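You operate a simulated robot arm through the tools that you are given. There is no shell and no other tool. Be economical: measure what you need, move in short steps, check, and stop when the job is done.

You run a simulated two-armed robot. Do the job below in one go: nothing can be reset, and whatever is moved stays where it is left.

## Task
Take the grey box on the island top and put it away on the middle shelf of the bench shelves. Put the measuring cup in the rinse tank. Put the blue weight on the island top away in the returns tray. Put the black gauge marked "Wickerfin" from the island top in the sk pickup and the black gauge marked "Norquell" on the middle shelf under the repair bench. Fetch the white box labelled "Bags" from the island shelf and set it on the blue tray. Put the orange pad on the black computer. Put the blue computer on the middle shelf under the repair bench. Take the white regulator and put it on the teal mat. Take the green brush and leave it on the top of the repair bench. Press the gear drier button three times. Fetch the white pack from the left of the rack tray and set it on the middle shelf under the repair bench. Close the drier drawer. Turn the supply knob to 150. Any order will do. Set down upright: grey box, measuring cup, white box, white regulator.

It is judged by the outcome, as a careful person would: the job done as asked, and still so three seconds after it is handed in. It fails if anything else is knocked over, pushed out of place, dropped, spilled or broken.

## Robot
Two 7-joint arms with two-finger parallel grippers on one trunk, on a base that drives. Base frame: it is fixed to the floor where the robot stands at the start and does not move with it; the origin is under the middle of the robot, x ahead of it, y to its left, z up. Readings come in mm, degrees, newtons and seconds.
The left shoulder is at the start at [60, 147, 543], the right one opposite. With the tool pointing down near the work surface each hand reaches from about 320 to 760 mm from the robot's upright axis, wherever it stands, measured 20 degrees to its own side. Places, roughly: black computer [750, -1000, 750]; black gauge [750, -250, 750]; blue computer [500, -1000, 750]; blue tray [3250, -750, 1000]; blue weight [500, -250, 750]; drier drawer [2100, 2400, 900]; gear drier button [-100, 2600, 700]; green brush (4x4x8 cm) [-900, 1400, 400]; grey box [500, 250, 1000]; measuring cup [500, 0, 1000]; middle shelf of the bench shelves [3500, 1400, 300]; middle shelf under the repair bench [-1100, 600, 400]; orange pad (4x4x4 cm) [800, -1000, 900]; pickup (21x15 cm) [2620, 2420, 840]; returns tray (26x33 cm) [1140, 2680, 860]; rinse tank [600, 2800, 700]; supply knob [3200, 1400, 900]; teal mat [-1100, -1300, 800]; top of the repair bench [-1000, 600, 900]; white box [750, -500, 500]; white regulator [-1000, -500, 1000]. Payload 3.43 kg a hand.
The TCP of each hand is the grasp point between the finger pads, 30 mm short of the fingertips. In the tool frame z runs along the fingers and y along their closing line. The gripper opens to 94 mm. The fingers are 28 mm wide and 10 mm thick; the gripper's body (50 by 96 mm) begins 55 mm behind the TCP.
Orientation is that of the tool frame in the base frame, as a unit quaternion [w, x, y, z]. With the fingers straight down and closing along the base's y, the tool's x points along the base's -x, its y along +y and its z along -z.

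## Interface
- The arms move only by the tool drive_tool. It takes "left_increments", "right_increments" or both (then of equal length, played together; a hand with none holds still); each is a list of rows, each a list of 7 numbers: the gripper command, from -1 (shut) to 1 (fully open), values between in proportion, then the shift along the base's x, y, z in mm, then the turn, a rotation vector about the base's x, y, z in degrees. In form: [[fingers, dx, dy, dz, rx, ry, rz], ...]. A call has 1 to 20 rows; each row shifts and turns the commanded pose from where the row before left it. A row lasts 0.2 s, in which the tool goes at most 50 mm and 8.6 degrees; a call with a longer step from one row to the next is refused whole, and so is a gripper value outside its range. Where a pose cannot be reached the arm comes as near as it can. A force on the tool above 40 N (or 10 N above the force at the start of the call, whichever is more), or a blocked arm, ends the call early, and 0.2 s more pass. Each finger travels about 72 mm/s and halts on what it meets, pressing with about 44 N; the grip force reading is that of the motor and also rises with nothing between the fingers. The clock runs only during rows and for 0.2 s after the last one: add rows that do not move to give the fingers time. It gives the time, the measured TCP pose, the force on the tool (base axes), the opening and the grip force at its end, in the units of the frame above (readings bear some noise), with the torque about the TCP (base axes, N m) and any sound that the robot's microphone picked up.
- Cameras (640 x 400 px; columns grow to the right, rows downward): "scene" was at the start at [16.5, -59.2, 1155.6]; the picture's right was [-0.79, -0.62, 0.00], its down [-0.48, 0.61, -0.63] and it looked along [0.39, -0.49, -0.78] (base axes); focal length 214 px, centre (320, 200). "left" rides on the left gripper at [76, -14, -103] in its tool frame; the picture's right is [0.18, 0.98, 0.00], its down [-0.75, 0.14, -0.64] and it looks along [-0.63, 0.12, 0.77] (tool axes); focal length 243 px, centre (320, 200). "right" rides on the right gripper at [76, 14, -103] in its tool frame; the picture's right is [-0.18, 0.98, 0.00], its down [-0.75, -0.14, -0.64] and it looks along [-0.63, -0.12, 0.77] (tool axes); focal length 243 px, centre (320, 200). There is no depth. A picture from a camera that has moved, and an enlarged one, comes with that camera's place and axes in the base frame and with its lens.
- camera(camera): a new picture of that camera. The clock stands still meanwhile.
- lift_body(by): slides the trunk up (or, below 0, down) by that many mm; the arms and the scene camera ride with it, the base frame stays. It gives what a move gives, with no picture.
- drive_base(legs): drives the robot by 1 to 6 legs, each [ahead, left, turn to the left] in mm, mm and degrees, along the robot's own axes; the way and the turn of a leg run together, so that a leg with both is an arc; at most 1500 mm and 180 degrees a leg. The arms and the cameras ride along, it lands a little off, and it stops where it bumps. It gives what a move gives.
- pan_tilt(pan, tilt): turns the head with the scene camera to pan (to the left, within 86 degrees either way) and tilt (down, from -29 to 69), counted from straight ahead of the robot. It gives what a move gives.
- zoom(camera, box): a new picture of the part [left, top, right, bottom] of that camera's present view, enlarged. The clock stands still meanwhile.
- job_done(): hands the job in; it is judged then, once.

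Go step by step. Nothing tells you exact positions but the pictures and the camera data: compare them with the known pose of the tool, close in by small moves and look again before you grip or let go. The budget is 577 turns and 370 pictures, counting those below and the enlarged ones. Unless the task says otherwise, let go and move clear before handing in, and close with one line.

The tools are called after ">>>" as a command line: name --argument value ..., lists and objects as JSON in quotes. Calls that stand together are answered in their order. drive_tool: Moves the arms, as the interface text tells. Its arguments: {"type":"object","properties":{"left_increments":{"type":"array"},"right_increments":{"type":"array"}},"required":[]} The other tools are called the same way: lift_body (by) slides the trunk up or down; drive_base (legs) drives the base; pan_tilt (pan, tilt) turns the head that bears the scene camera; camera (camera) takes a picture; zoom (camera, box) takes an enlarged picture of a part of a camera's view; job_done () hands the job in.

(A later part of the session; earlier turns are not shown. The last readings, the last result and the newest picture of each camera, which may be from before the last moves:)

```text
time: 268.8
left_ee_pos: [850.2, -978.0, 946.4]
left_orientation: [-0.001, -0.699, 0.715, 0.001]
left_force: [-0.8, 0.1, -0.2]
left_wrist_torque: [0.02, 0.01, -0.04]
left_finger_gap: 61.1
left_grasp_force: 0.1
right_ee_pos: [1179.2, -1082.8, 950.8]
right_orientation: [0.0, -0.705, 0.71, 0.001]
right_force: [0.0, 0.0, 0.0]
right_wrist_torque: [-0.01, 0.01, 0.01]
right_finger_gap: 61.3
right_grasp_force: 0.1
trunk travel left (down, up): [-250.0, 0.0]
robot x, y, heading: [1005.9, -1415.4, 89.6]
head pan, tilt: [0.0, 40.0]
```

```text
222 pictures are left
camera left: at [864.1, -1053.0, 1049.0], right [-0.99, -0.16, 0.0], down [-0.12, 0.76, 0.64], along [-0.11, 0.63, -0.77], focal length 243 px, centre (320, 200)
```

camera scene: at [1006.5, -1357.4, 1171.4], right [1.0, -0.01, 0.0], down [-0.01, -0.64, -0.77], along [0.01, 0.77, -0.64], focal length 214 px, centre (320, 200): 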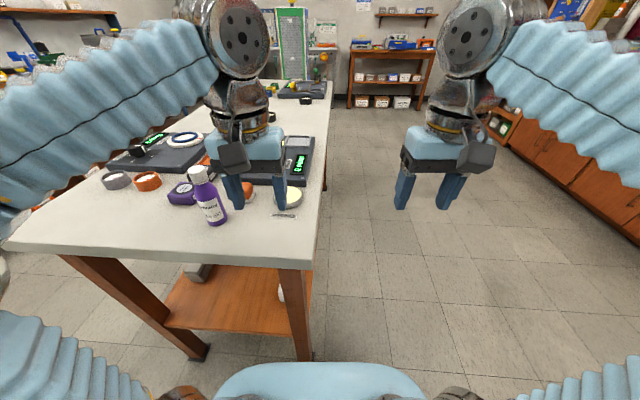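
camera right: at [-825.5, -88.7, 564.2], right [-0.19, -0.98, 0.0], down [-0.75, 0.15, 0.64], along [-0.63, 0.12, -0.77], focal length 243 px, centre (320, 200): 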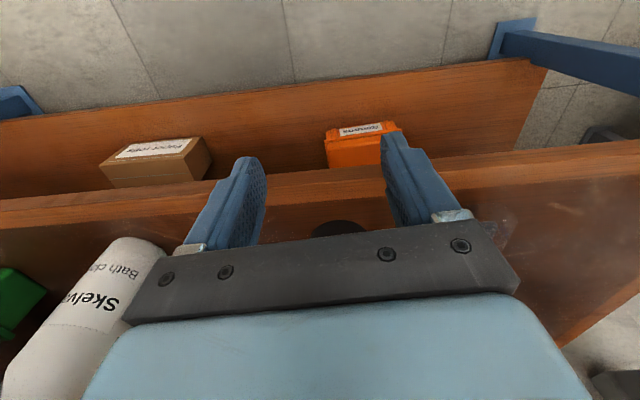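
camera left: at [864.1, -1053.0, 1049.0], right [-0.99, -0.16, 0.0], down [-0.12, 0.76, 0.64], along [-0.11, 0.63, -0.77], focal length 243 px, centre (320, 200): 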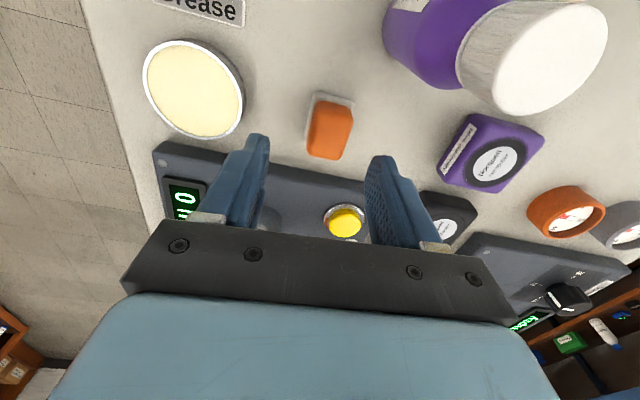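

>>> drive_tool --left_increments '[[0.3, -4, -8, -10, 0, 0, 0], [0.3, 0, 0, -12, 0, 0, 0], [0.3, 0, 0, 0, 0, 0, 0]]'

>>> camera --camera "left"

>>> zoom --camera "scene" --box '[160, 130, 320, 230]'

```text
time: 269.6
left_ee_pos: [847.0, -986.5, 922.7]
left_orientation: [0.0, -0.699, 0.715, 0.001]
left_force: [-0.3, -0.8, -0.3]
left_wrist_torque: [0.0, 0.01, 0.01]
left_finger_gap: 61.0
left_grasp_force: 0.0
right_ee_pos: [1179.9, -1082.9, 950.6]
right_orientation: [0.0, -0.705, 0.71, 0.001]
right_force: [0.2, -0.5, 0.8]
right_wrist_torque: [-0.02, -0.01, 0.0]
right_finger_gap: 61.2
right_grasp_force: 0.1
trunk travel left (down, up): [-250.0, 0.0]
robot x, y, heading: [1004.7, -1412.2, 89.2]
head pan, tilt: [0.0, 40.0]
```

```text
221 pictures are left
camera left: at [860.3, -1060.8, 1026.3], right [-0.99, -0.16, 0.0], down [-0.12, 0.76, 0.64], along [-0.11, 0.63, -0.77], focal length 243 px, centre (320, 200)
```

left: 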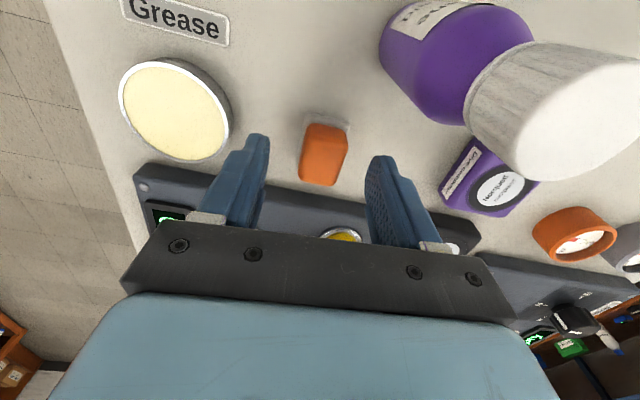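

```text
4.00 times, centred on (240, 180) of scene
camera zoom: at [1006.5, -1357.2, 1171.4], right [1.0, -0.01, 0.0], down [-0.01, -0.64, -0.77], along [0.01, 0.77, -0.64], focal length 858 px, centre (640, 280)
```

zoom: 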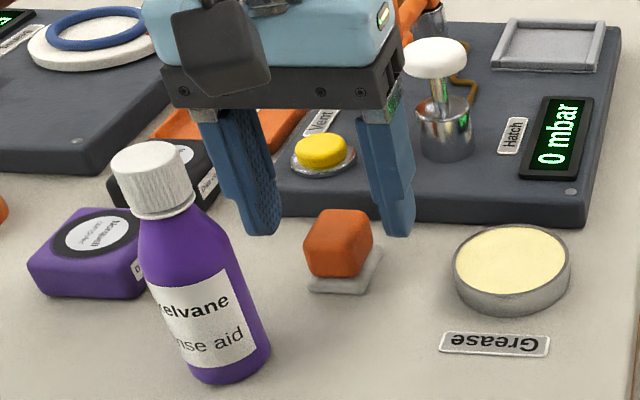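

>>> drive_tool --left_increments '[[0.3, -1, 2, -10, 0, 0, 0], [0.3, 0, 0, -10, 0, 0, 0], [0.3, 0, 0, 0, 0, 0, 0]]'

>>> camera --camera "left"

>>> zoom --camera "scene" --box '[160, 130, 320, 230]'

```text
time: 270.4
left_ee_pos: [846.4, -985.0, 904.3]
left_orientation: [0.0, -0.7, 0.714, 0.001]
left_force: [0.0, -0.2, 0.1]
left_wrist_torque: [-0.01, -0.01, 0.02]
left_finger_gap: 61.4
left_grasp_force: 0.0
right_ee_pos: [1180.5, -1084.0, 951.6]
right_orientation: [0.0, -0.705, 0.71, 0.001]
right_force: [-0.2, 0.1, 0.1]
right_wrist_torque: [-0.02, 0.0, -0.01]
right_finger_gap: 61.2
right_grasp_force: 0.1
trunk travel left (down, up): [-250.0, 0.0]
robot x, y, heading: [1004.2, -1411.3, 89.4]
head pan, tilt: [0.0, 40.0]
```

```text
219 pictures are left
camera left: at [859.4, -1059.3, 1007.0], right [-0.99, -0.16, 0.0], down [-0.12, 0.76, 0.64], along [-0.11, 0.63, -0.77], focal length 243 px, centre (320, 200)
```

left: 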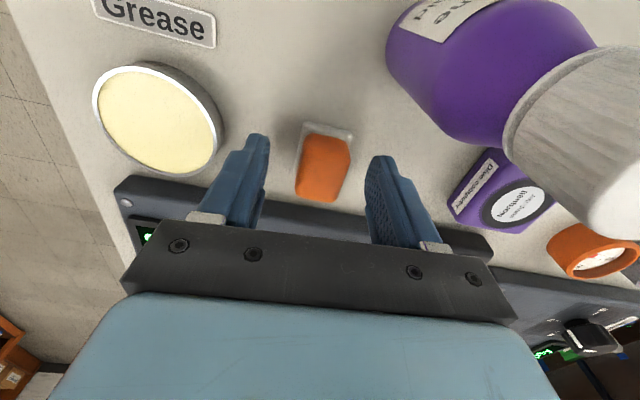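

```text
4.00 times, centred on (240, 180) of scene
camera zoom: at [1006.5, -1357.2, 1171.4], right [1.0, -0.01, 0.0], down [-0.01, -0.64, -0.77], along [0.01, 0.77, -0.64], focal length 858 px, centre (640, 280)
```

zoom: 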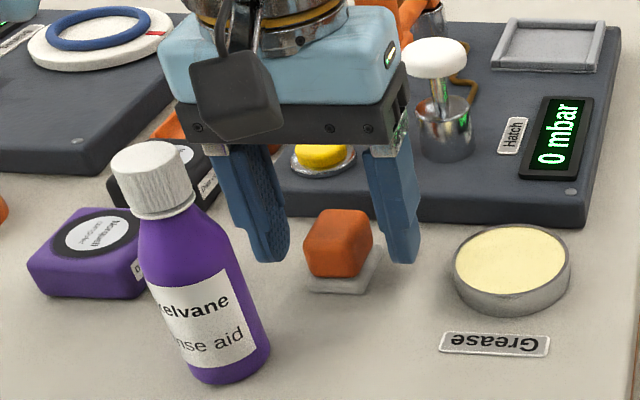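

Fingers straddle the pad. Close and lift.

>>> drive_tool --left_increments '[[0.3, 0, 1, -4, 0, 0, 0], [0.0, 0, 0, 0, 0, 0, 0], [-0.5, 0, 0, 0, 0, 0, 0], [-1, 0, 0, 0, 0, 0, 0], [-1, 0, 0, 0, 0, 0, 0], [-1, 0, 0, 15, 0, 0, 0], [-1, 0, 0, 20, 0, 0, 0], [-1, 0, 0, 0, 0, 0, 0]]'

>>> camera --camera "left"

>>> zoom --camera "scene" --box '[160, 130, 320, 230]'

```text
time: 272.2
left_ee_pos: [845.9, -983.1, 935.7]
left_orientation: [0.0, -0.7, 0.714, 0.001]
left_force: [0.7, -0.8, -0.6]
left_wrist_torque: [0.0, 0.02, -0.01]
left_finger_gap: 26.6
left_grasp_force: 44.6
right_ee_pos: [1179.5, -1084.3, 951.8]
right_orientation: [0.0, -0.705, 0.709, 0.001]
right_force: [-0.6, -0.1, 0.1]
right_wrist_torque: [0.0, 0.01, -0.01]
right_finger_gap: 61.0
right_grasp_force: 0.2
trunk travel left (down, up): [-250.0, 0.0]
robot x, y, heading: [1003.1, -1412.7, 89.6]
head pan, tilt: [0.0, 40.0]
```

```text
217 pictures are left
camera left: at [859.9, -1058.5, 1039.1], right [-0.99, -0.16, 0.0], down [-0.12, 0.76, 0.64], along [-0.11, 0.63, -0.77], focal length 243 px, centre (320, 200)
```

left: 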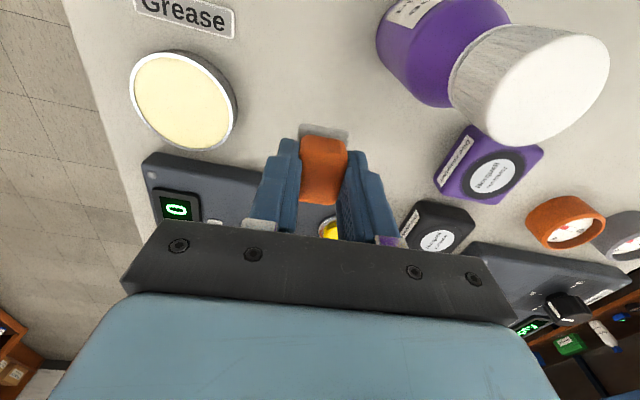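

```text
4.00 times, centred on (240, 180) of scene
camera zoom: at [1006.5, -1357.2, 1171.4], right [1.0, -0.01, 0.0], down [-0.01, -0.64, -0.77], along [0.01, 0.77, -0.64], focal length 858 px, centre (640, 280)
```

zoom: 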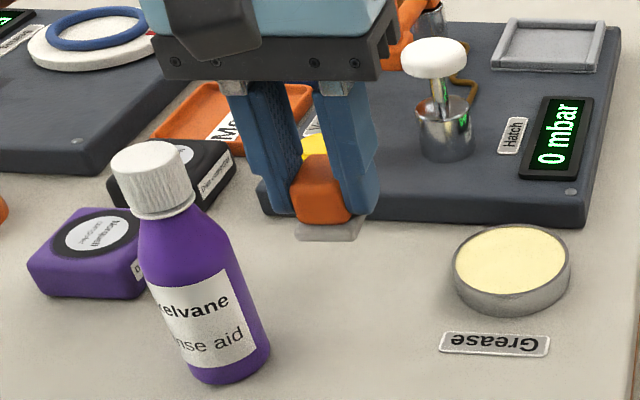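

Pad held (with its backing plate). Black computer at about (724,-908). I move north a bit, then shift the base left to reach it.

>>> drive_tool --left_increments '[[-1, 0, 20, 8, 0, 0, 0], [-1, 0, 20, 0, 0, 0, 0], [-1, -15, 13, 0, 0, 0, 0], [-1, -20, 0, 0, 0, 0, 0], [-1, 0, 0, 0, 0, 0, 0]]'

>>> drive_base --legs '[[0, 90, 0]]'

>>> camera --camera "left"

>>> camera --camera "scene"

```text
time: 273.4
left_ee_pos: [812.1, -930.5, 945.0]
left_orientation: [0.0, -0.7, 0.714, 0.001]
left_force: [-0.2, -0.8, -0.5]
left_wrist_torque: [0.02, -0.02, 0.0]
left_finger_gap: 26.6
left_grasp_force: 44.5
right_ee_pos: [1181.1, -1084.8, 951.7]
right_orientation: [0.0, -0.704, 0.71, 0.001]
right_force: [0.2, -0.9, 0.4]
right_wrist_torque: [-0.03, 0.01, -0.01]
right_finger_gap: 61.3
right_grasp_force: 0.1
trunk travel left (down, up): [-250.0, 0.0]
robot x, y, heading: [1010.5, -1411.1, 89.5]
head pan, tilt: [0.0, 40.0]
```

```text
time: 274.5
left_ee_pos: [723.5, -929.2, 944.8]
left_orientation: [-0.002, -0.7, 0.714, 0.0]
left_force: [-0.4, -0.4, -0.6]
left_wrist_torque: [0.0, 0.0, -0.01]
left_finger_gap: 26.6
left_grasp_force: 43.7
right_ee_pos: [1090.1, -1082.3, 951.0]
right_orientation: [0.001, -0.705, 0.71, 0.001]
right_force: [-0.2, 0.1, -1.0]
right_wrist_torque: [0.0, 0.0, -0.03]
right_finger_gap: 61.2
right_grasp_force: 0.0
trunk travel left (down, up): [-250.0, 0.0]
robot x, y, heading: [916.9, -1413.2, 89.3]
head pan, tilt: [0.0, 40.0]
```

```text
215 pictures are left
camera left: at [735.7, -1004.3, 1047.7], right [-0.99, -0.16, 0.0], down [-0.12, 0.76, 0.64], along [-0.11, 0.63, -0.77], focal length 243 px, centre (320, 200)
```

left: 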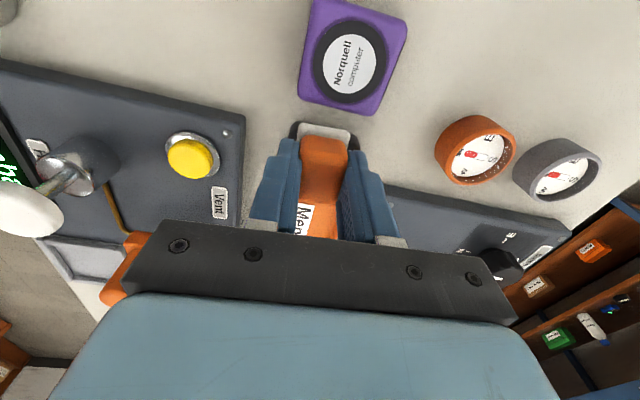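

```text
214 pictures are left
camera scene: at [916.7, -1356.3, 1171.4], right [1.0, -0.01, 0.0], down [-0.01, -0.64, -0.77], along [0.01, 0.77, -0.64], focal length 214 px, centre (320, 200)
```

scene: 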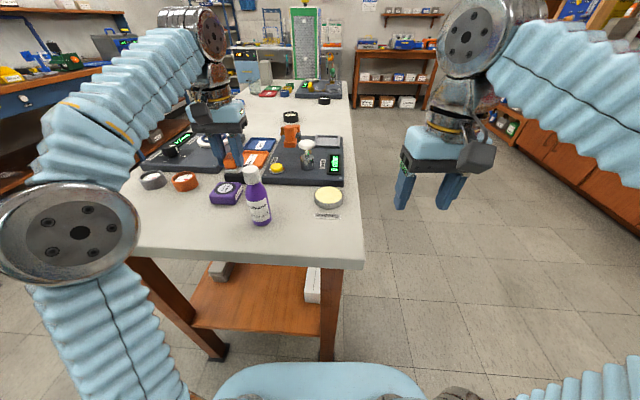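

>>> drive_tool --left_increments '[[-1, -2, 12, -2, 0, 0, 0], [-1, -2, 12, -3, 0, 0, 0], [-1, 0, 0, 0, 0, 0, 0]]'

>>> camera --camera "left"

>>> zoom --camera "scene" --box '[170, 110, 290, 210]'

```text
time: 275.3
left_ee_pos: [719.1, -904.3, 939.6]
left_orientation: [-0.002, -0.7, 0.714, 0.0]
left_force: [0.6, -0.7, -0.4]
left_wrist_torque: [-0.02, 0.03, 0.01]
left_finger_gap: 26.5
left_grasp_force: 44.6
right_ee_pos: [1091.1, -1083.6, 950.8]
right_orientation: [0.0, -0.704, 0.71, 0.001]
right_force: [0.2, 0.6, 0.4]
right_wrist_torque: [-0.01, -0.01, -0.01]
right_finger_gap: 61.2
right_grasp_force: 0.1
trunk travel left (down, up): [-250.0, 0.0]
robot x, y, heading: [920.4, -1412.2, 89.5]
head pan, tilt: [0.0, 40.0]
```

```text
213 pictures are left
camera left: at [732.1, -980.6, 1042.8], right [-0.99, -0.16, 0.0], down [-0.12, 0.76, 0.64], along [-0.11, 0.63, -0.77], focal length 243 px, centre (320, 200)
```

left: 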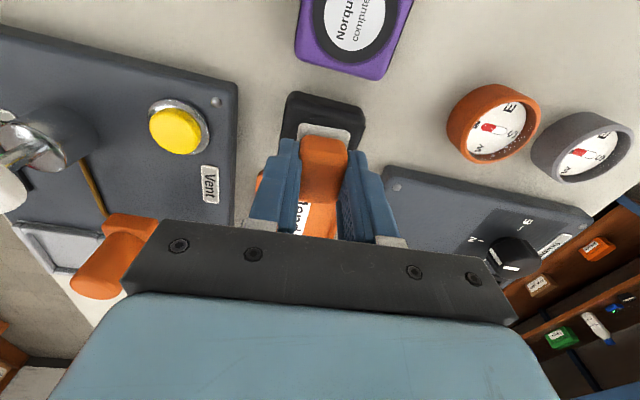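

```text
4.00 times, centred on (230, 160) of scene
camera zoom: at [916.5, -1356.2, 1171.4], right [1.0, -0.01, 0.0], down [-0.01, -0.64, -0.77], along [0.01, 0.77, -0.64], focal length 858 px, centre (680, 360)
```

zoom: 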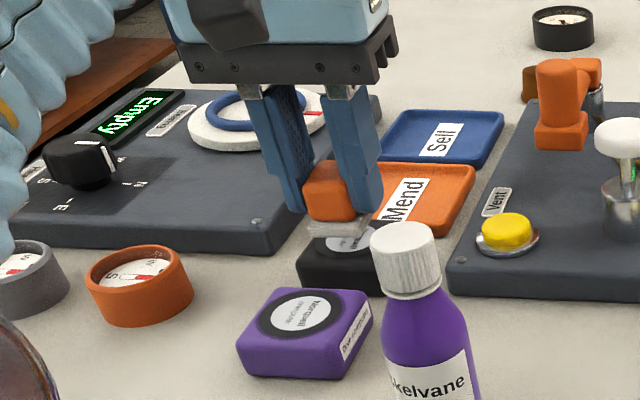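

Pad is centred over the black computer. Lower to contact and release.

>>> drive_tool --left_increments '[[-1, 0, -2, -4, 0, 0, 0], [-1, 0, 0, -3, 0, 0, 0], [-1, 0, 0, 0, 0, 0, 0]]'

>>> drive_tool --left_increments '[[-1, 0, 0, -3, 0, 0, 0], [-1, 0, 0, 0, 0, 0, 0]]'

>>> zoom --camera "scene" --box '[170, 110, 290, 210]'

```text
time: 276.1
left_ee_pos: [718.7, -908.9, 933.7]
left_orientation: [-0.002, -0.7, 0.715, 0.001]
left_force: [-0.3, 0.2, -1.2]
left_wrist_torque: [0.05, 0.03, 0.03]
left_finger_gap: 26.3
left_grasp_force: 44.3
right_ee_pos: [1089.9, -1083.4, 951.9]
right_orientation: [0.0, -0.705, 0.71, 0.001]
right_force: [-2.1, -1.5, 0.3]
right_wrist_torque: [0.0, 0.04, -0.03]
right_finger_gap: 61.2
right_grasp_force: 0.1
trunk travel left (down, up): [-250.0, 0.0]
robot x, y, heading: [914.3, -1412.0, 89.7]
head pan, tilt: [0.0, 40.0]
```

```text
time: 276.7
left_ee_pos: [717.6, -907.4, 930.1]
left_orientation: [-0.001, -0.7, 0.714, 0.001]
left_force: [-0.8, 0.2, 0.1]
left_wrist_torque: [-0.03, 0.01, 0.03]
left_finger_gap: 26.4
left_grasp_force: 43.7
right_ee_pos: [1089.9, -1083.1, 952.1]
right_orientation: [0.0, -0.705, 0.709, 0.002]
right_force: [0.5, -0.3, 0.2]
right_wrist_torque: [0.02, -0.05, -0.01]
right_finger_gap: 61.0
right_grasp_force: 0.1
trunk travel left (down, up): [-250.0, 0.0]
robot x, y, heading: [918.2, -1410.0, 89.5]
head pan, tilt: [0.0, 40.0]
```

```text
4.00 times, centred on (230, 160) of scene
camera zoom: at [916.5, -1356.3, 1171.4], right [1.0, -0.01, 0.0], down [-0.01, -0.64, -0.77], along [0.01, 0.77, -0.64], focal length 858 px, centre (680, 360)
```

zoom: 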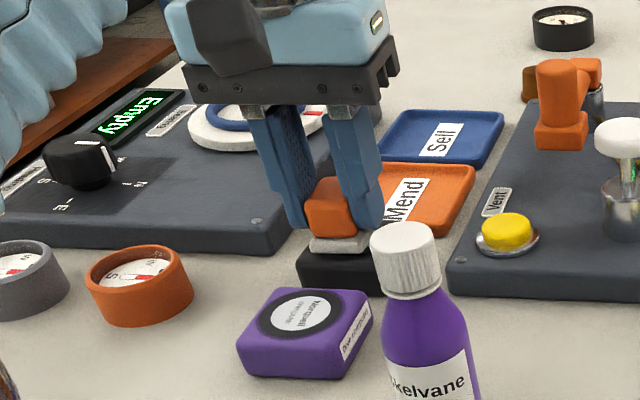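

>>> drive_tool --left_increments '[[-1, 0, 0, -3, 0, 0, 0], [-1, 0, 0, 0, 0, 0, 0]]'

>>> drive_tool --left_increments '[[-1, 0, 0, -3, 0, 0, 0], [-1, 0, 0, 0, 0, 0, 0]]'

```text
time: 277.3
left_ee_pos: [717.6, -907.3, 926.7]
left_orientation: [-0.001, -0.7, 0.714, 0.0]
left_force: [0.0, -0.2, -0.7]
left_wrist_torque: [-0.01, -0.01, 0.0]
left_finger_gap: 26.3
left_grasp_force: 44.4
right_ee_pos: [1090.3, -1084.0, 951.6]
right_orientation: [-0.001, -0.705, 0.709, 0.001]
right_force: [0.0, 0.8, -0.8]
right_wrist_torque: [-0.04, -0.02, -0.01]
right_finger_gap: 61.2
right_grasp_force: 0.0
trunk travel left (down, up): [-250.0, 0.0]
robot x, y, heading: [915.8, -1411.5, 89.8]
head pan, tilt: [0.0, 40.0]
```

```text
time: 277.9
left_ee_pos: [717.9, -908.3, 925.9]
left_orientation: [0.001, -0.7, 0.715, 0.002]
left_force: [-2.9, 6.1, 25.3]
left_wrist_torque: [0.08, 0.06, 0.03]
left_finger_gap: 26.8
left_grasp_force: 43.9
right_ee_pos: [1091.1, -1084.0, 951.5]
right_orientation: [0.0, -0.704, 0.71, 0.002]
right_force: [-0.1, -0.2, -0.2]
right_wrist_torque: [0.05, -0.02, -0.01]
right_finger_gap: 60.9
right_grasp_force: 0.0
trunk travel left (down, up): [-250.0, 0.0]
robot x, y, heading: [917.4, -1410.8, 89.5]
head pan, tilt: [0.0, 40.0]
```

Contact. Release gently and raise.

>>> drive_tool --left_increments '[[-1, 0, 0, 1, 0, 0, 0], [-0.3, 0, 0, 0, 0, 0, 0], [0.0, 0, 0, 0, 0, 0, 0], [0.1, 0, 0, 0, 0, 0, 0], [0.1, 0, 0, 8, 0, 0, 0], [0.1, 0, -5, 12, 0, 0, 0], [0.1, 0, -10, 0, 0, 0, 0], [0.1, 0, 0, 0, 0, 0, 0]]'

>>> zoom --camera "scene" --box '[170, 110, 290, 210]'

>>> camera --camera "left"

```text
time: 279.7
left_ee_pos: [717.6, -923.5, 944.6]
left_orientation: [-0.001, -0.699, 0.715, 0.001]
left_force: [0.7, -0.3, -0.1]
left_wrist_torque: [-0.02, -0.01, 0.0]
left_finger_gap: 51.8
left_grasp_force: 0.0
right_ee_pos: [1088.9, -1084.4, 951.4]
right_orientation: [-0.001, -0.705, 0.709, 0.001]
right_force: [-0.6, 0.8, -0.1]
right_wrist_torque: [0.02, -0.01, -0.01]
right_finger_gap: 61.3
right_grasp_force: 0.1
trunk travel left (down, up): [-250.0, 0.0]
robot x, y, heading: [914.6, -1410.5, 89.5]
head pan, tilt: [0.0, 40.0]
```

```text
4.00 times, centred on (230, 160) of scene
camera zoom: at [916.5, -1356.4, 1171.4], right [1.0, -0.01, 0.0], down [-0.01, -0.64, -0.77], along [0.01, 0.77, -0.64], focal length 858 px, centre (680, 360)
```

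zoom: 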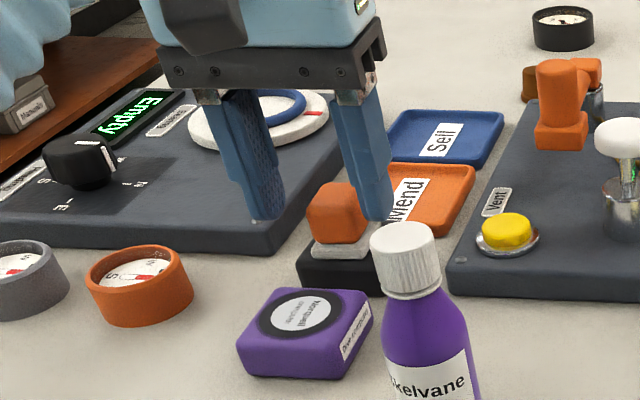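

```text
209 pictures are left
camera left: at [730.9, -997.7, 1047.3], right [-0.99, -0.16, 0.0], down [-0.12, 0.76, 0.64], along [-0.11, 0.63, -0.77], focal length 243 px, centre (320, 200)
```

left: 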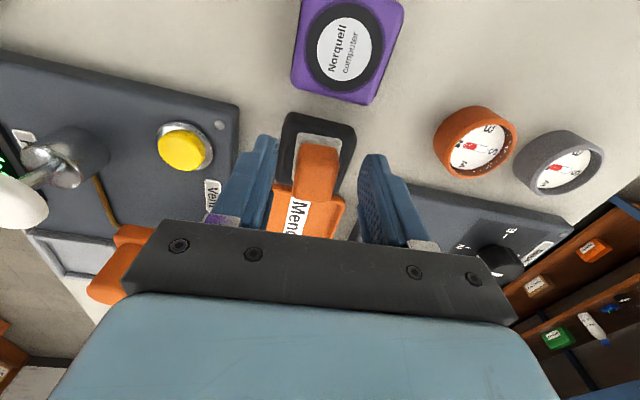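

Pad sits on the black computer. I retract and drive round to the island's east side, for the white box and the Wickerfin gauge.

>>> drive_tool --left_increments '[[0.1, -5, -40, 5, 0, 0, 0], [0.1, 0, -40, 0, 0, 0, 0], [0.1, 0, -40, 0, 0, 0, 0], [0.1, 0, -40, 0, 0, 0, 0], [0.1, 20, 0, 0, 0, 0, 0], [0.1, 30, 0, 0, 0, 0, 0]]'

>>> drive_base --legs '[[-120, 0, 0], [0, -750, 0], [850, 0, 0], [0, 0, 90]]'

>>> camera --camera "scene"

```text
time: 281.1
left_ee_pos: [764.8, -1082.8, 950.0]
left_orientation: [-0.001, -0.7, 0.714, 0.001]
left_force: [0.0, 0.8, 0.8]
left_wrist_torque: [0.01, -0.02, -0.02]
left_finger_gap: 51.7
left_grasp_force: 0.0
right_ee_pos: [1089.0, -1082.9, 951.2]
right_orientation: [-0.001, -0.705, 0.709, 0.002]
right_force: [-0.1, 0.0, -0.3]
right_wrist_torque: [0.02, 0.03, 0.02]
right_finger_gap: 61.4
right_grasp_force: 0.1
trunk travel left (down, up): [-250.0, 0.0]
robot x, y, heading: [921.3, -1411.9, 89.5]
head pan, tilt: [0.0, 40.0]
```

```text
time: 293.9
left_ee_pos: [1360.0, -864.3, 950.1]
left_orientation: [0.0, 1.0, -0.007, -0.001]
left_force: [0.4, -0.1, -0.5]
left_wrist_torque: [-0.03, 0.02, 0.01]
left_finger_gap: 51.6
left_grasp_force: 0.0
right_ee_pos: [1357.8, -538.3, 951.8]
right_orientation: [0.001, 1.0, -0.001, -0.001]
right_force: [0.1, -0.5, -0.3]
right_wrist_torque: [-0.02, -0.02, 0.0]
right_finger_gap: 61.1
right_grasp_force: 0.1
trunk travel left (down, up): [-250.0, 0.0]
robot x, y, heading: [1686.6, -708.1, 179.9]
head pan, tilt: [0.0, 40.0]
```

```text
208 pictures are left
camera scene: at [1632.1, -709.5, 1171.4], right [0.0, 1.0, 0.0], down [0.64, 0.0, -0.77], along [-0.77, 0.0, -0.64], focal length 214 px, centre (320, 200)
```

scene: 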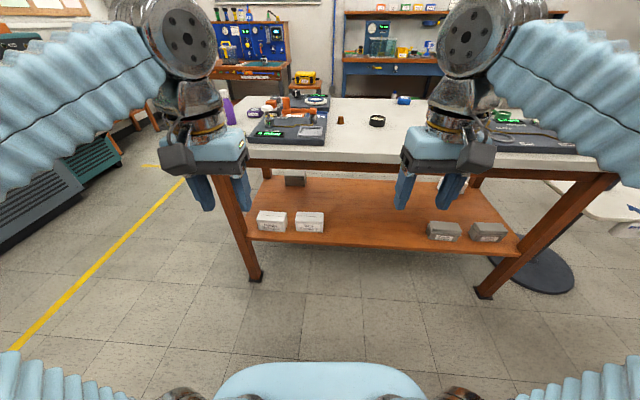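

>>> zoom --camera "scene" --box '[240, 170, 360, 250]'

>>> zoom --camera "scene" --box '[220, 80, 480, 250]'

```text
5.00 times, centred on (300, 210) of scene
camera zoom: at [1632.1, -709.5, 1171.4], right [0.0, 1.0, 0.0], down [0.64, 0.0, -0.77], along [-0.77, 0.0, -0.64], focal length 1072 px, centre (420, 150)
```

zoom: 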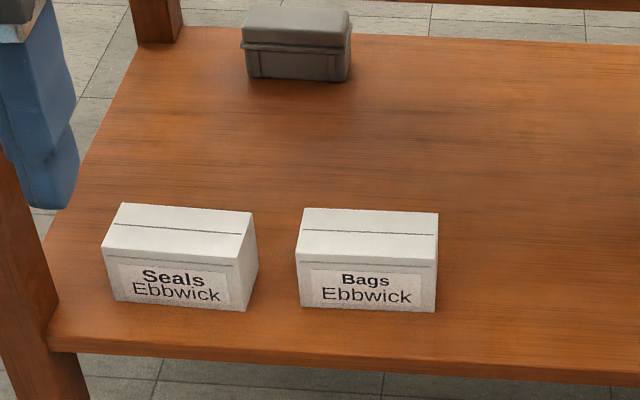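

```text
2.35 times, centred on (350, 165) of scene
camera zoom: at [1632.1, -709.5, 1171.4], right [0.0, 1.0, 0.0], down [0.64, 0.0, -0.77], along [-0.77, 0.0, -0.64], focal length 505 px, centre (249, 282)
```

zoom: 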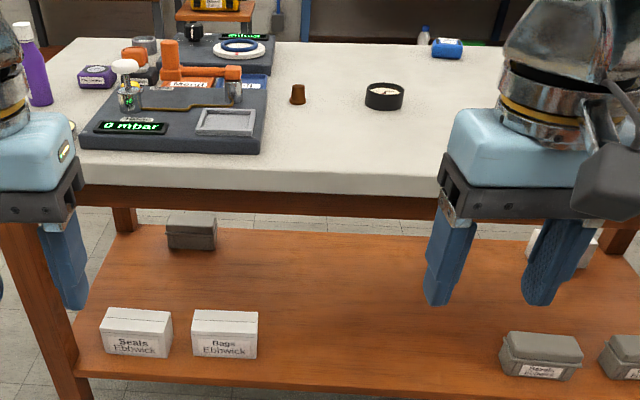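

Bags is the right-hand white box. I lower the trunk, shift the base and yaw the left gripper 90° so it closes across the box's depth.

>>> drive_base --legs '[[0, -60, 0]]'

>>> lift_body --by -250

>>> drive_tool --left_increments '[[1, 0, 0, -10, 0, 0, 8.2], [1, 0, 0, -10, 0, 0, 8.2], [1, 0, 0, -10, 0, 0, 8.2], [1, 0, 0, -10, 0, 0, 8.2], [1, 0, 0, -10, 0, 0, 8.2], [1, 0, 0, -10, 0, 0, 8.2], [1, 0, 0, -10, 0, 0, 8.2], [1, 0, 0, -10, 0, 0, 8.2], [1, 0, 0, 0, 0, 0, 8.2], [1, 0, 0, 0, 0, 0, 8.2], [1, 0, 0, 0, 0, 0, 8]]'

>>> camera --camera "scene"

>>> camera --camera "left"

```text
time: 294.9
left_ee_pos: [1360.7, -804.5, 950.5]
left_orientation: [0.001, 1.0, -0.007, 0.0]
left_force: [-0.2, 0.1, -0.2]
left_wrist_torque: [-0.01, 0.01, -0.03]
left_finger_gap: 51.8
left_grasp_force: 0.0
right_ee_pos: [1357.4, -479.5, 951.7]
right_orientation: [0.001, 1.0, 0.0, -0.001]
right_force: [0.9, 0.0, 0.1]
right_wrist_torque: [-0.02, -0.01, 0.02]
right_finger_gap: 61.1
right_grasp_force: 0.1
trunk travel left (down, up): [-250.0, 0.0]
robot x, y, heading: [1686.0, -651.3, 179.9]
head pan, tilt: [0.0, 40.0]
```

```text
time: 297.5
left_ee_pos: [1360.6, -805.4, 700.5]
left_orientation: [0.001, 1.0, -0.008, 0.0]
left_force: [0.6, -0.2, 0.1]
left_wrist_torque: [0.01, 0.02, -0.01]
left_finger_gap: 51.7
left_grasp_force: 0.1
right_ee_pos: [1357.9, -479.1, 701.7]
right_orientation: [0.0, 1.0, 0.0, 0.0]
right_force: [-0.3, 0.3, 0.1]
right_wrist_torque: [0.02, -0.02, 0.0]
right_finger_gap: 61.1
right_grasp_force: 0.0
trunk travel left (down, up): [0.0, 250.0]
robot x, y, heading: [1683.1, -650.4, 179.8]
head pan, tilt: [0.0, 40.0]
```

```text
time: 299.9
left_ee_pos: [1360.4, -804.5, 621.9]
left_orientation: [0.001, 0.712, 0.702, 0.0]
left_force: [0.3, -0.1, 0.2]
left_wrist_torque: [-0.02, -0.02, -0.03]
left_finger_gap: 94.0
left_grasp_force: 0.1
right_ee_pos: [1357.8, -479.1, 701.0]
right_orientation: [0.002, 1.0, 0.0, -0.001]
right_force: [-0.1, -0.5, -0.5]
right_wrist_torque: [0.0, 0.04, -0.01]
right_finger_gap: 61.3
right_grasp_force: 0.1
trunk travel left (down, up): [0.0, 250.0]
robot x, y, heading: [1687.8, -652.3, 179.9]
head pan, tilt: [0.0, 40.0]
```

```text
205 pictures are left
camera scene: at [1632.2, -650.1, 921.4], right [0.0, 1.0, 0.0], down [0.64, 0.0, -0.77], along [-0.77, 0.0, -0.64], focal length 214 px, centre (320, 200)
```

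scene: 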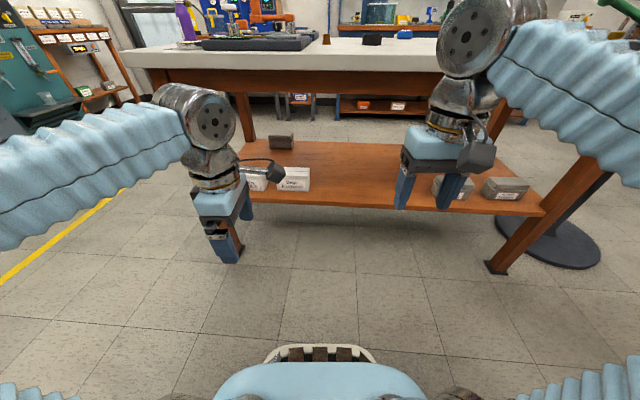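

```text
204 pictures are left
camera left: at [1346.6, -727.8, 723.8], right [0.98, 0.17, 0.0], down [0.13, -0.76, 0.64], along [0.11, -0.63, -0.77], focal length 243 px, centre (320, 200)
```

left: 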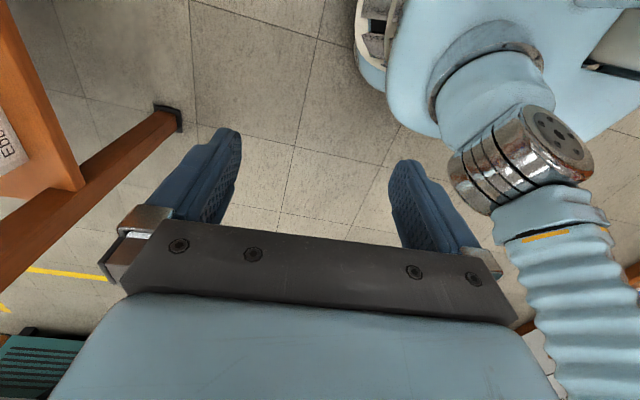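

Bags box: x 864–936, y≈-761, z 395–459. I lower the left hand to entry height and drive in.

>>> drive_tool --left_increments '[[1, 0, 15, -40, 0, 0, 0], [1, 0, 14, -40, 0, 0, 0], [1, 0, 14, -40, 0, 0, 0], [1, 0, 0, 0, 0, 0, 0]]'

>>> drive_base --legs '[[250, 0, 0]]'

>>> camera --camera "scene"

```text
time: 300.9
left_ee_pos: [1361.1, -762.5, 500.2]
left_orientation: [0.001, 0.712, 0.702, 0.001]
left_force: [0.2, 0.0, 0.4]
left_wrist_torque: [-0.01, -0.02, -0.02]
left_finger_gap: 93.9
left_grasp_force: 0.2
right_ee_pos: [1357.0, -479.2, 701.4]
right_orientation: [0.001, 1.0, 0.001, -0.001]
right_force: [0.6, -0.7, 0.4]
right_wrist_torque: [-0.01, 0.01, 0.0]
right_finger_gap: 61.0
right_grasp_force: 0.1
trunk travel left (down, up): [0.0, 250.0]
robot x, y, heading: [1686.8, -653.5, 179.8]
head pan, tilt: [0.0, 40.0]
```

```text
time: 302.7
left_ee_pos: [1109.7, -761.9, 501.6]
left_orientation: [0.0, 0.711, 0.703, 0.0]
left_force: [-0.3, 0.0, -0.2]
left_wrist_torque: [0.0, 0.0, -0.01]
left_finger_gap: 94.1
left_grasp_force: 0.1
right_ee_pos: [1106.8, -478.1, 701.2]
right_orientation: [0.0, 1.0, 0.0, 0.0]
right_force: [0.0, 0.0, 0.1]
right_wrist_torque: [0.02, 0.01, -0.01]
right_finger_gap: 61.2
right_grasp_force: 0.1
trunk travel left (down, up): [0.0, 250.0]
robot x, y, heading: [1432.8, -648.6, 180.1]
head pan, tilt: [0.0, 40.0]
```

```text
203 pictures are left
camera scene: at [1380.7, -649.8, 921.4], right [0.0, 1.0, 0.0], down [0.64, 0.0, -0.77], along [-0.77, 0.0, -0.64], focal length 214 px, centre (320, 200)
```

scene: 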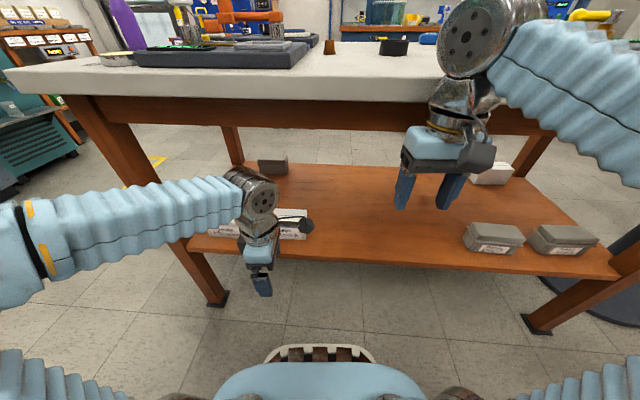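

>>> drive_tool --left_increments '[[1, -35, 0, 0, 0, 0, 0], [1, -35, 0, 0, 0, 0, 0], [1, -35, 0, 0, 0, 0, 0], [1, -35, 0, 0, 0, 0, 0], [1, 0, 0, 0, 0, 0, 0]]'

>>> camera --camera "scene"

>>> camera --camera "left"

```text
time: 303.9
left_ee_pos: [969.3, -763.1, 501.2]
left_orientation: [0.001, 0.711, 0.703, 0.002]
left_force: [0.6, -0.6, -0.2]
left_wrist_torque: [0.01, -0.03, 0.0]
left_finger_gap: 94.0
left_grasp_force: 0.2
right_ee_pos: [1106.8, -480.0, 701.3]
right_orientation: [0.001, 1.0, 0.0, -0.001]
right_force: [-0.4, 0.5, 0.7]
right_wrist_torque: [0.0, 0.01, 0.0]
right_finger_gap: 61.1
right_grasp_force: 0.0
trunk travel left (down, up): [0.0, 250.0]
robot x, y, heading: [1436.8, -650.6, 180.0]
head pan, tilt: [0.0, 40.0]
```

```text
202 pictures are left
camera scene: at [1380.8, -649.8, 921.4], right [0.0, 1.0, 0.0], down [0.64, 0.0, -0.77], along [-0.77, 0.0, -0.64], focal length 214 px, centre (320, 200)
```

scene: 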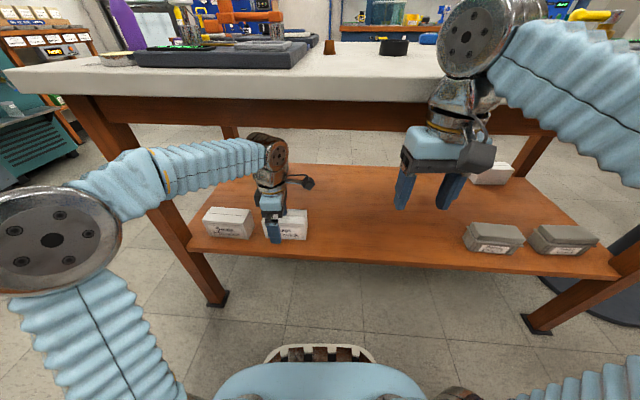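

```text
201 pictures are left
camera left: at [955.6, -685.8, 604.0], right [0.99, 0.17, 0.0], down [0.13, -0.76, 0.64], along [0.11, -0.63, -0.77], focal length 243 px, centre (320, 200)
```

left: 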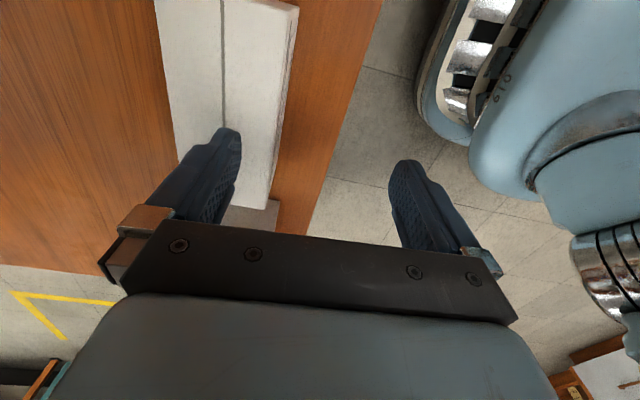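

Box centre ≈ (907,-761), yawed ~5° with the island. Align and descend.

>>> drive_tool --left_increments '[[1, -31, 0, 0, 0, 0, -2.5], [1, -31, 0, 0, 0, 0, -2.5], [1, 0, 0, 0, 0, 0, 0]]'

>>> camera --camera "left"

>>> zoom --camera "scene" --box '[190, 120, 350, 260]'

```text
time: 304.7
left_ee_pos: [907.4, -761.7, 501.0]
left_orientation: [0.0, 0.742, 0.67, 0.001]
left_force: [-0.1, -0.2, -0.2]
left_wrist_torque: [0.03, 0.01, 0.01]
left_finger_gap: 93.9
left_grasp_force: 0.0
right_ee_pos: [1105.5, -479.7, 701.1]
right_orientation: [0.001, 1.0, 0.002, -0.002]
right_force: [-0.1, 0.0, 0.4]
right_wrist_torque: [0.01, -0.02, 0.0]
right_finger_gap: 61.0
right_grasp_force: 0.2
trunk travel left (down, up): [0.0, 250.0]
robot x, y, heading: [1437.3, -651.0, 179.5]
head pan, tilt: [0.0, 40.0]
```

```text
200 pictures are left
camera left: at [900.1, -683.6, 603.1], right [1.0, 0.08, 0.0], down [0.06, -0.76, 0.64], along [0.06, -0.64, -0.77], focal length 243 px, centre (320, 200)
```

left: 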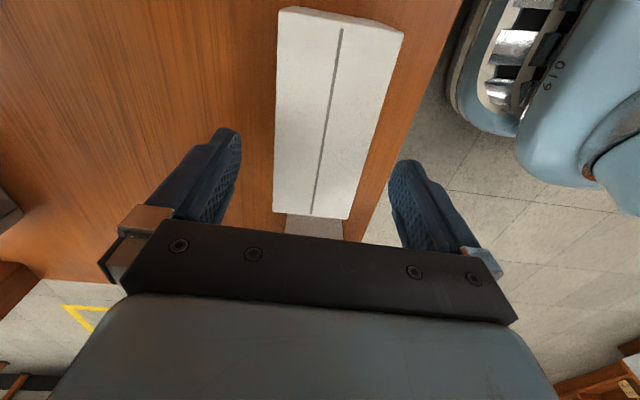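

```text
2.86 times, centred on (270, 190) of scene
camera zoom: at [1380.7, -649.8, 921.4], right [0.0, 1.0, 0.0], down [0.64, 0.0, -0.77], along [-0.77, 0.0, -0.64], focal length 613 px, centre (463, 229)
```

zoom: 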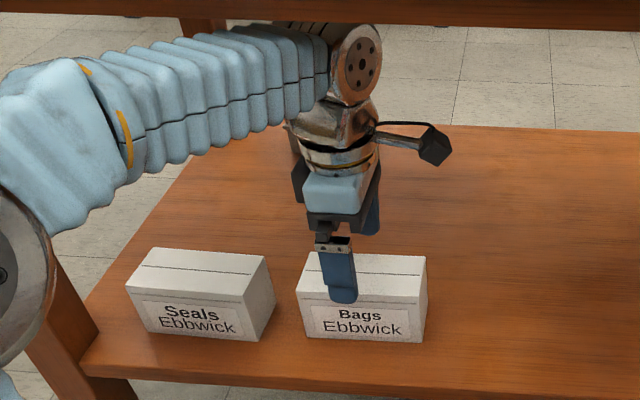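

>>> drive_tool --left_increments '[[1, 2, 6, -10, 0, 0, 3], [1, 0, 0, -25, 0, 0, 0], [1, 0, 0, -20, 0, 0, 0], [1, 0, 0, -10, 0, 0, 0], [1, 0, 0, 0, 0, 0, 0]]'

>>> camera --camera "left"

```text
time: 305.9
left_ee_pos: [909.7, -755.5, 435.6]
left_orientation: [0.001, 0.724, 0.69, 0.0]
left_force: [-1.1, 0.5, -0.2]
left_wrist_torque: [-0.04, -0.01, 0.05]
left_finger_gap: 94.1
left_grasp_force: 0.0
right_ee_pos: [1106.1, -478.7, 700.4]
right_orientation: [0.0, 1.0, 0.001, -0.002]
right_force: [-0.4, -0.2, -0.4]
right_wrist_torque: [-0.02, -0.01, -0.02]
right_finger_gap: 61.2
right_grasp_force: 0.0
trunk travel left (down, up): [0.0, 250.0]
robot x, y, heading: [1438.5, -648.1, 180.1]
head pan, tilt: [0.0, 40.0]
```

```text
198 pictures are left
camera left: at [898.1, -677.5, 537.9], right [0.99, 0.14, 0.0], down [0.1, -0.76, 0.64], along [0.09, -0.64, -0.77], focal length 243 px, centre (320, 200)
```

left: 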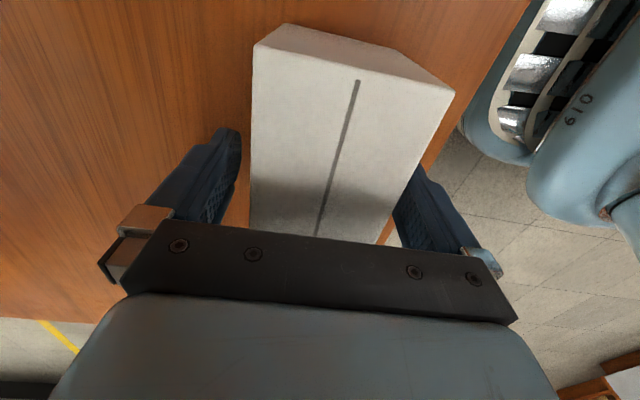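

Straddled well. Close and lift a little.

>>> drive_tool --left_increments '[[0.7, 0, 0, 0, 0, 0, 0], [0.4, 0, 0, 0, 0, 0, 0], [-0.2, 0, 0, 0, 0, 0, 0], [-1, 0, 0, 0, 0, 0, 0], [-1, 0, 0, 0, 0, 0, 0], [-1, 0, 0, 10, 0, 0, 0], [-1, 0, 0, 15, 0, 0, 0], [-1, 0, 0, 0, 0, 0, 0]]'

>>> camera --camera "left"

>>> zoom --camera "scene" --box '[190, 120, 350, 260]'

```text
time: 307.7
left_ee_pos: [907.8, -755.5, 461.0]
left_orientation: [0.002, 0.724, 0.69, 0.001]
left_force: [-0.1, 0.8, -2.2]
left_wrist_torque: [-0.04, -0.02, 0.02]
left_finger_gap: 66.0
left_grasp_force: 43.9
right_ee_pos: [1105.6, -480.1, 701.0]
right_orientation: [0.001, 1.0, 0.001, -0.001]
right_force: [-2.4, 0.3, 0.1]
right_wrist_torque: [-0.02, -0.02, 0.0]
right_finger_gap: 61.4
right_grasp_force: 0.1
trunk travel left (down, up): [0.0, 250.0]
robot x, y, heading: [1439.6, -649.0, 180.0]
head pan, tilt: [0.0, 40.0]
```

```text
197 pictures are left
camera left: at [898.4, -677.6, 562.7], right [0.99, 0.14, 0.0], down [0.1, -0.76, 0.64], along [0.09, -0.64, -0.77], focal length 243 px, centre (320, 200)
```

left: 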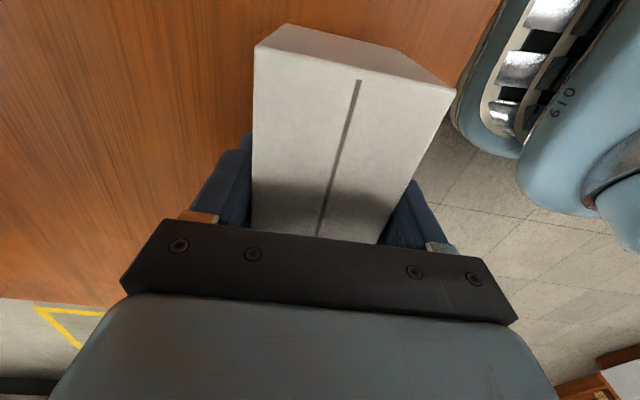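

```text
2.86 times, centred on (270, 190) of scene
camera zoom: at [1380.6, -649.8, 921.4], right [0.0, 1.0, 0.0], down [0.64, 0.0, -0.77], along [-0.77, 0.0, -0.64], focal length 613 px, centre (463, 229)
```

zoom: 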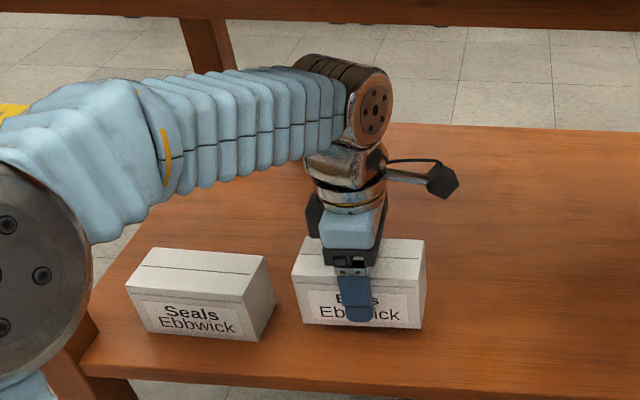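

Box held. Withdraw it from the shelf, back off and raise the trunk.

>>> drive_tool --left_increments '[[-1, 30, 0, 5, 0, 0, 0], [-1, 40, 0, 0, 0, 0, 0], [-1, 40, 0, 0, 0, 0, 0], [-1, 40, 0, 0, 0, 0, 0], [-1, 40, 0, 0, 0, 0, 0], [-1, 10, 0, 0, 0, 0, 0]]'

>>> drive_base --legs '[[-260, 0, 0]]'

>>> lift_body --by 250

>>> drive_tool --left_increments '[[-1, 0, 0, 35, 0, 0, 0], [-1, 0, 0, 35, 0, 0, 0], [-1, 0, 0, 35, 0, 0, 0], [-1, 0, 0, 35, 0, 0, 0], [-1, 0, 0, 35, 0, 0, 0], [-1, 0, 0, 35, 0, 0, 0], [-1, 0, 0, 20, 0, 0, 0]]'

>>> camera --camera "scene"

```text
time: 309.1
left_ee_pos: [1109.4, -756.0, 466.1]
left_orientation: [0.0, 0.723, 0.691, 0.001]
left_force: [-0.6, 0.8, -2.8]
left_wrist_torque: [0.01, -0.01, -0.01]
left_finger_gap: 66.2
left_grasp_force: 44.2
right_ee_pos: [1106.3, -479.3, 701.5]
right_orientation: [0.001, 1.0, 0.0, -0.001]
right_force: [0.2, -0.5, -0.3]
right_wrist_torque: [-0.02, 0.02, 0.0]
right_finger_gap: 61.1
right_grasp_force: 0.0
trunk travel left (down, up): [0.0, 250.0]
robot x, y, heading: [1435.5, -651.8, 179.8]
head pan, tilt: [0.0, 40.0]
```

```text
time: 311.0
left_ee_pos: [1367.8, -755.6, 467.4]
left_orientation: [0.001, 0.723, 0.69, 0.001]
left_force: [0.7, -0.1, -3.4]
left_wrist_torque: [0.0, -0.01, 0.0]
left_finger_gap: 65.9
left_grasp_force: 44.2
right_ee_pos: [1363.9, -479.1, 701.8]
right_orientation: [0.0, 1.0, 0.0, 0.0]
right_force: [0.0, -0.3, 0.8]
right_wrist_torque: [-0.01, -0.02, 0.03]
right_finger_gap: 61.3
right_grasp_force: 0.1
trunk travel left (down, up): [0.0, 250.0]
robot x, y, heading: [1692.9, -650.6, 180.0]
head pan, tilt: [0.0, 40.0]
```

```text
time: 313.6
left_ee_pos: [1367.3, -755.3, 716.3]
left_orientation: [0.001, 0.724, 0.69, 0.001]
left_force: [-0.9, 0.0, -1.7]
left_wrist_torque: [-0.03, -0.04, -0.01]
left_finger_gap: 66.1
left_grasp_force: 43.9
right_ee_pos: [1365.4, -479.4, 950.7]
right_orientation: [0.0, 1.0, 0.001, -0.001]
right_force: [0.2, 0.3, 0.4]
right_wrist_torque: [-0.03, 0.01, -0.02]
right_finger_gap: 61.3
right_grasp_force: 0.1
trunk travel left (down, up): [-250.0, 0.0]
robot x, y, heading: [1696.1, -651.0, 179.9]
head pan, tilt: [0.0, 40.0]
```

```text
time: 315.2
left_ee_pos: [1367.5, -756.2, 947.5]
left_orientation: [0.002, 0.724, 0.69, 0.002]
left_force: [-0.1, 0.0, -2.0]
left_wrist_torque: [0.01, -0.01, -0.04]
left_finger_gap: 66.0
left_grasp_force: 43.6
right_ee_pos: [1365.7, -479.6, 951.6]
right_orientation: [0.001, 1.0, 0.001, -0.001]
right_force: [-0.7, 0.6, -0.4]
right_wrist_torque: [-0.01, -0.01, -0.05]
right_finger_gap: 60.7
right_grasp_force: 0.0
trunk travel left (down, up): [-250.0, 0.0]
robot x, y, heading: [1694.1, -649.4, 179.9]
head pan, tilt: [0.0, 40.0]
```

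```text
195 pictures are left
camera scene: at [1638.8, -650.1, 1171.4], right [0.0, 1.0, 0.0], down [0.64, 0.0, -0.77], along [-0.77, 0.0, -0.64], focal length 214 px, centre (320, 200)
```

scene: 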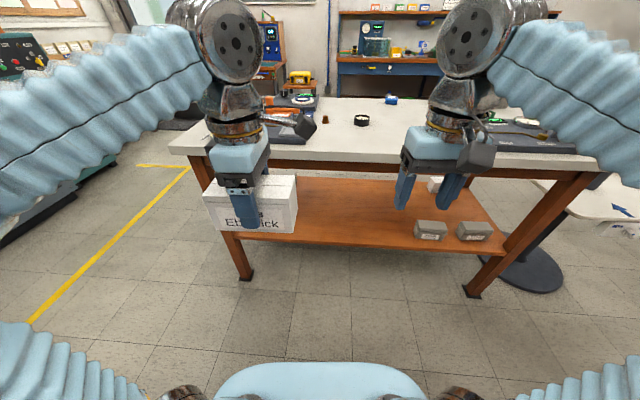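

Now the Wickerfin gauge with the right hand: I shift right and approach the island's east edge.

>>> drive_base --legs '[[0, -230, 0], [320, 0, 0]]'

>>> camera --camera "scene"

>>> camera --camera "right"

```text
time: 318.6
left_ee_pos: [1049.2, -521.1, 947.5]
left_orientation: [0.0, 0.725, 0.689, 0.0]
left_force: [-0.8, -0.8, -2.6]
left_wrist_torque: [-0.04, 0.01, -0.01]
left_finger_gap: 65.7
left_grasp_force: 44.4
right_ee_pos: [1045.8, -245.7, 951.3]
right_orientation: [0.002, 1.0, -0.001, -0.002]
right_force: [0.3, 0.2, -0.3]
right_wrist_torque: [-0.02, 0.02, 0.01]
right_finger_gap: 61.1
right_grasp_force: 0.0
trunk travel left (down, up): [-250.0, 0.0]
robot x, y, heading: [1376.3, -415.2, 180.1]
head pan, tilt: [0.0, 40.0]
```

```text
194 pictures are left
camera scene: at [1320.3, -416.8, 1171.4], right [0.0, 1.0, 0.0], down [0.64, 0.0, -0.77], along [-0.77, 0.0, -0.64], focal length 214 px, centre (320, 200)
```

scene: 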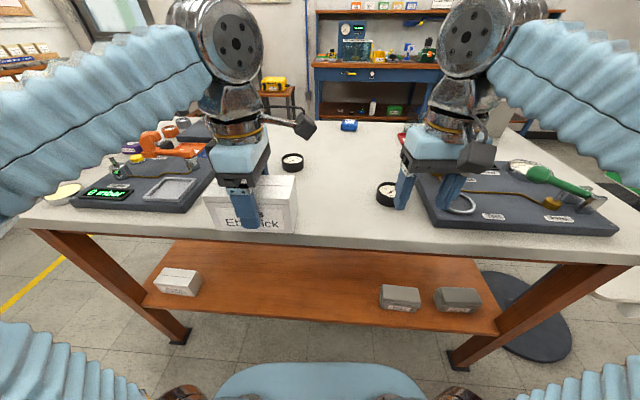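

```text
193 pictures are left
camera right: at [1122.8, -259.2, 1054.2], right [-0.19, -0.98, 0.0], down [-0.75, 0.14, 0.64], along [-0.63, 0.12, -0.77], focal length 243 px, centre (320, 200)
```

right: 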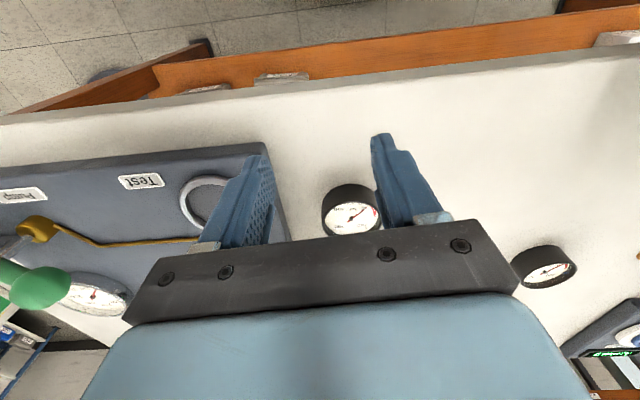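

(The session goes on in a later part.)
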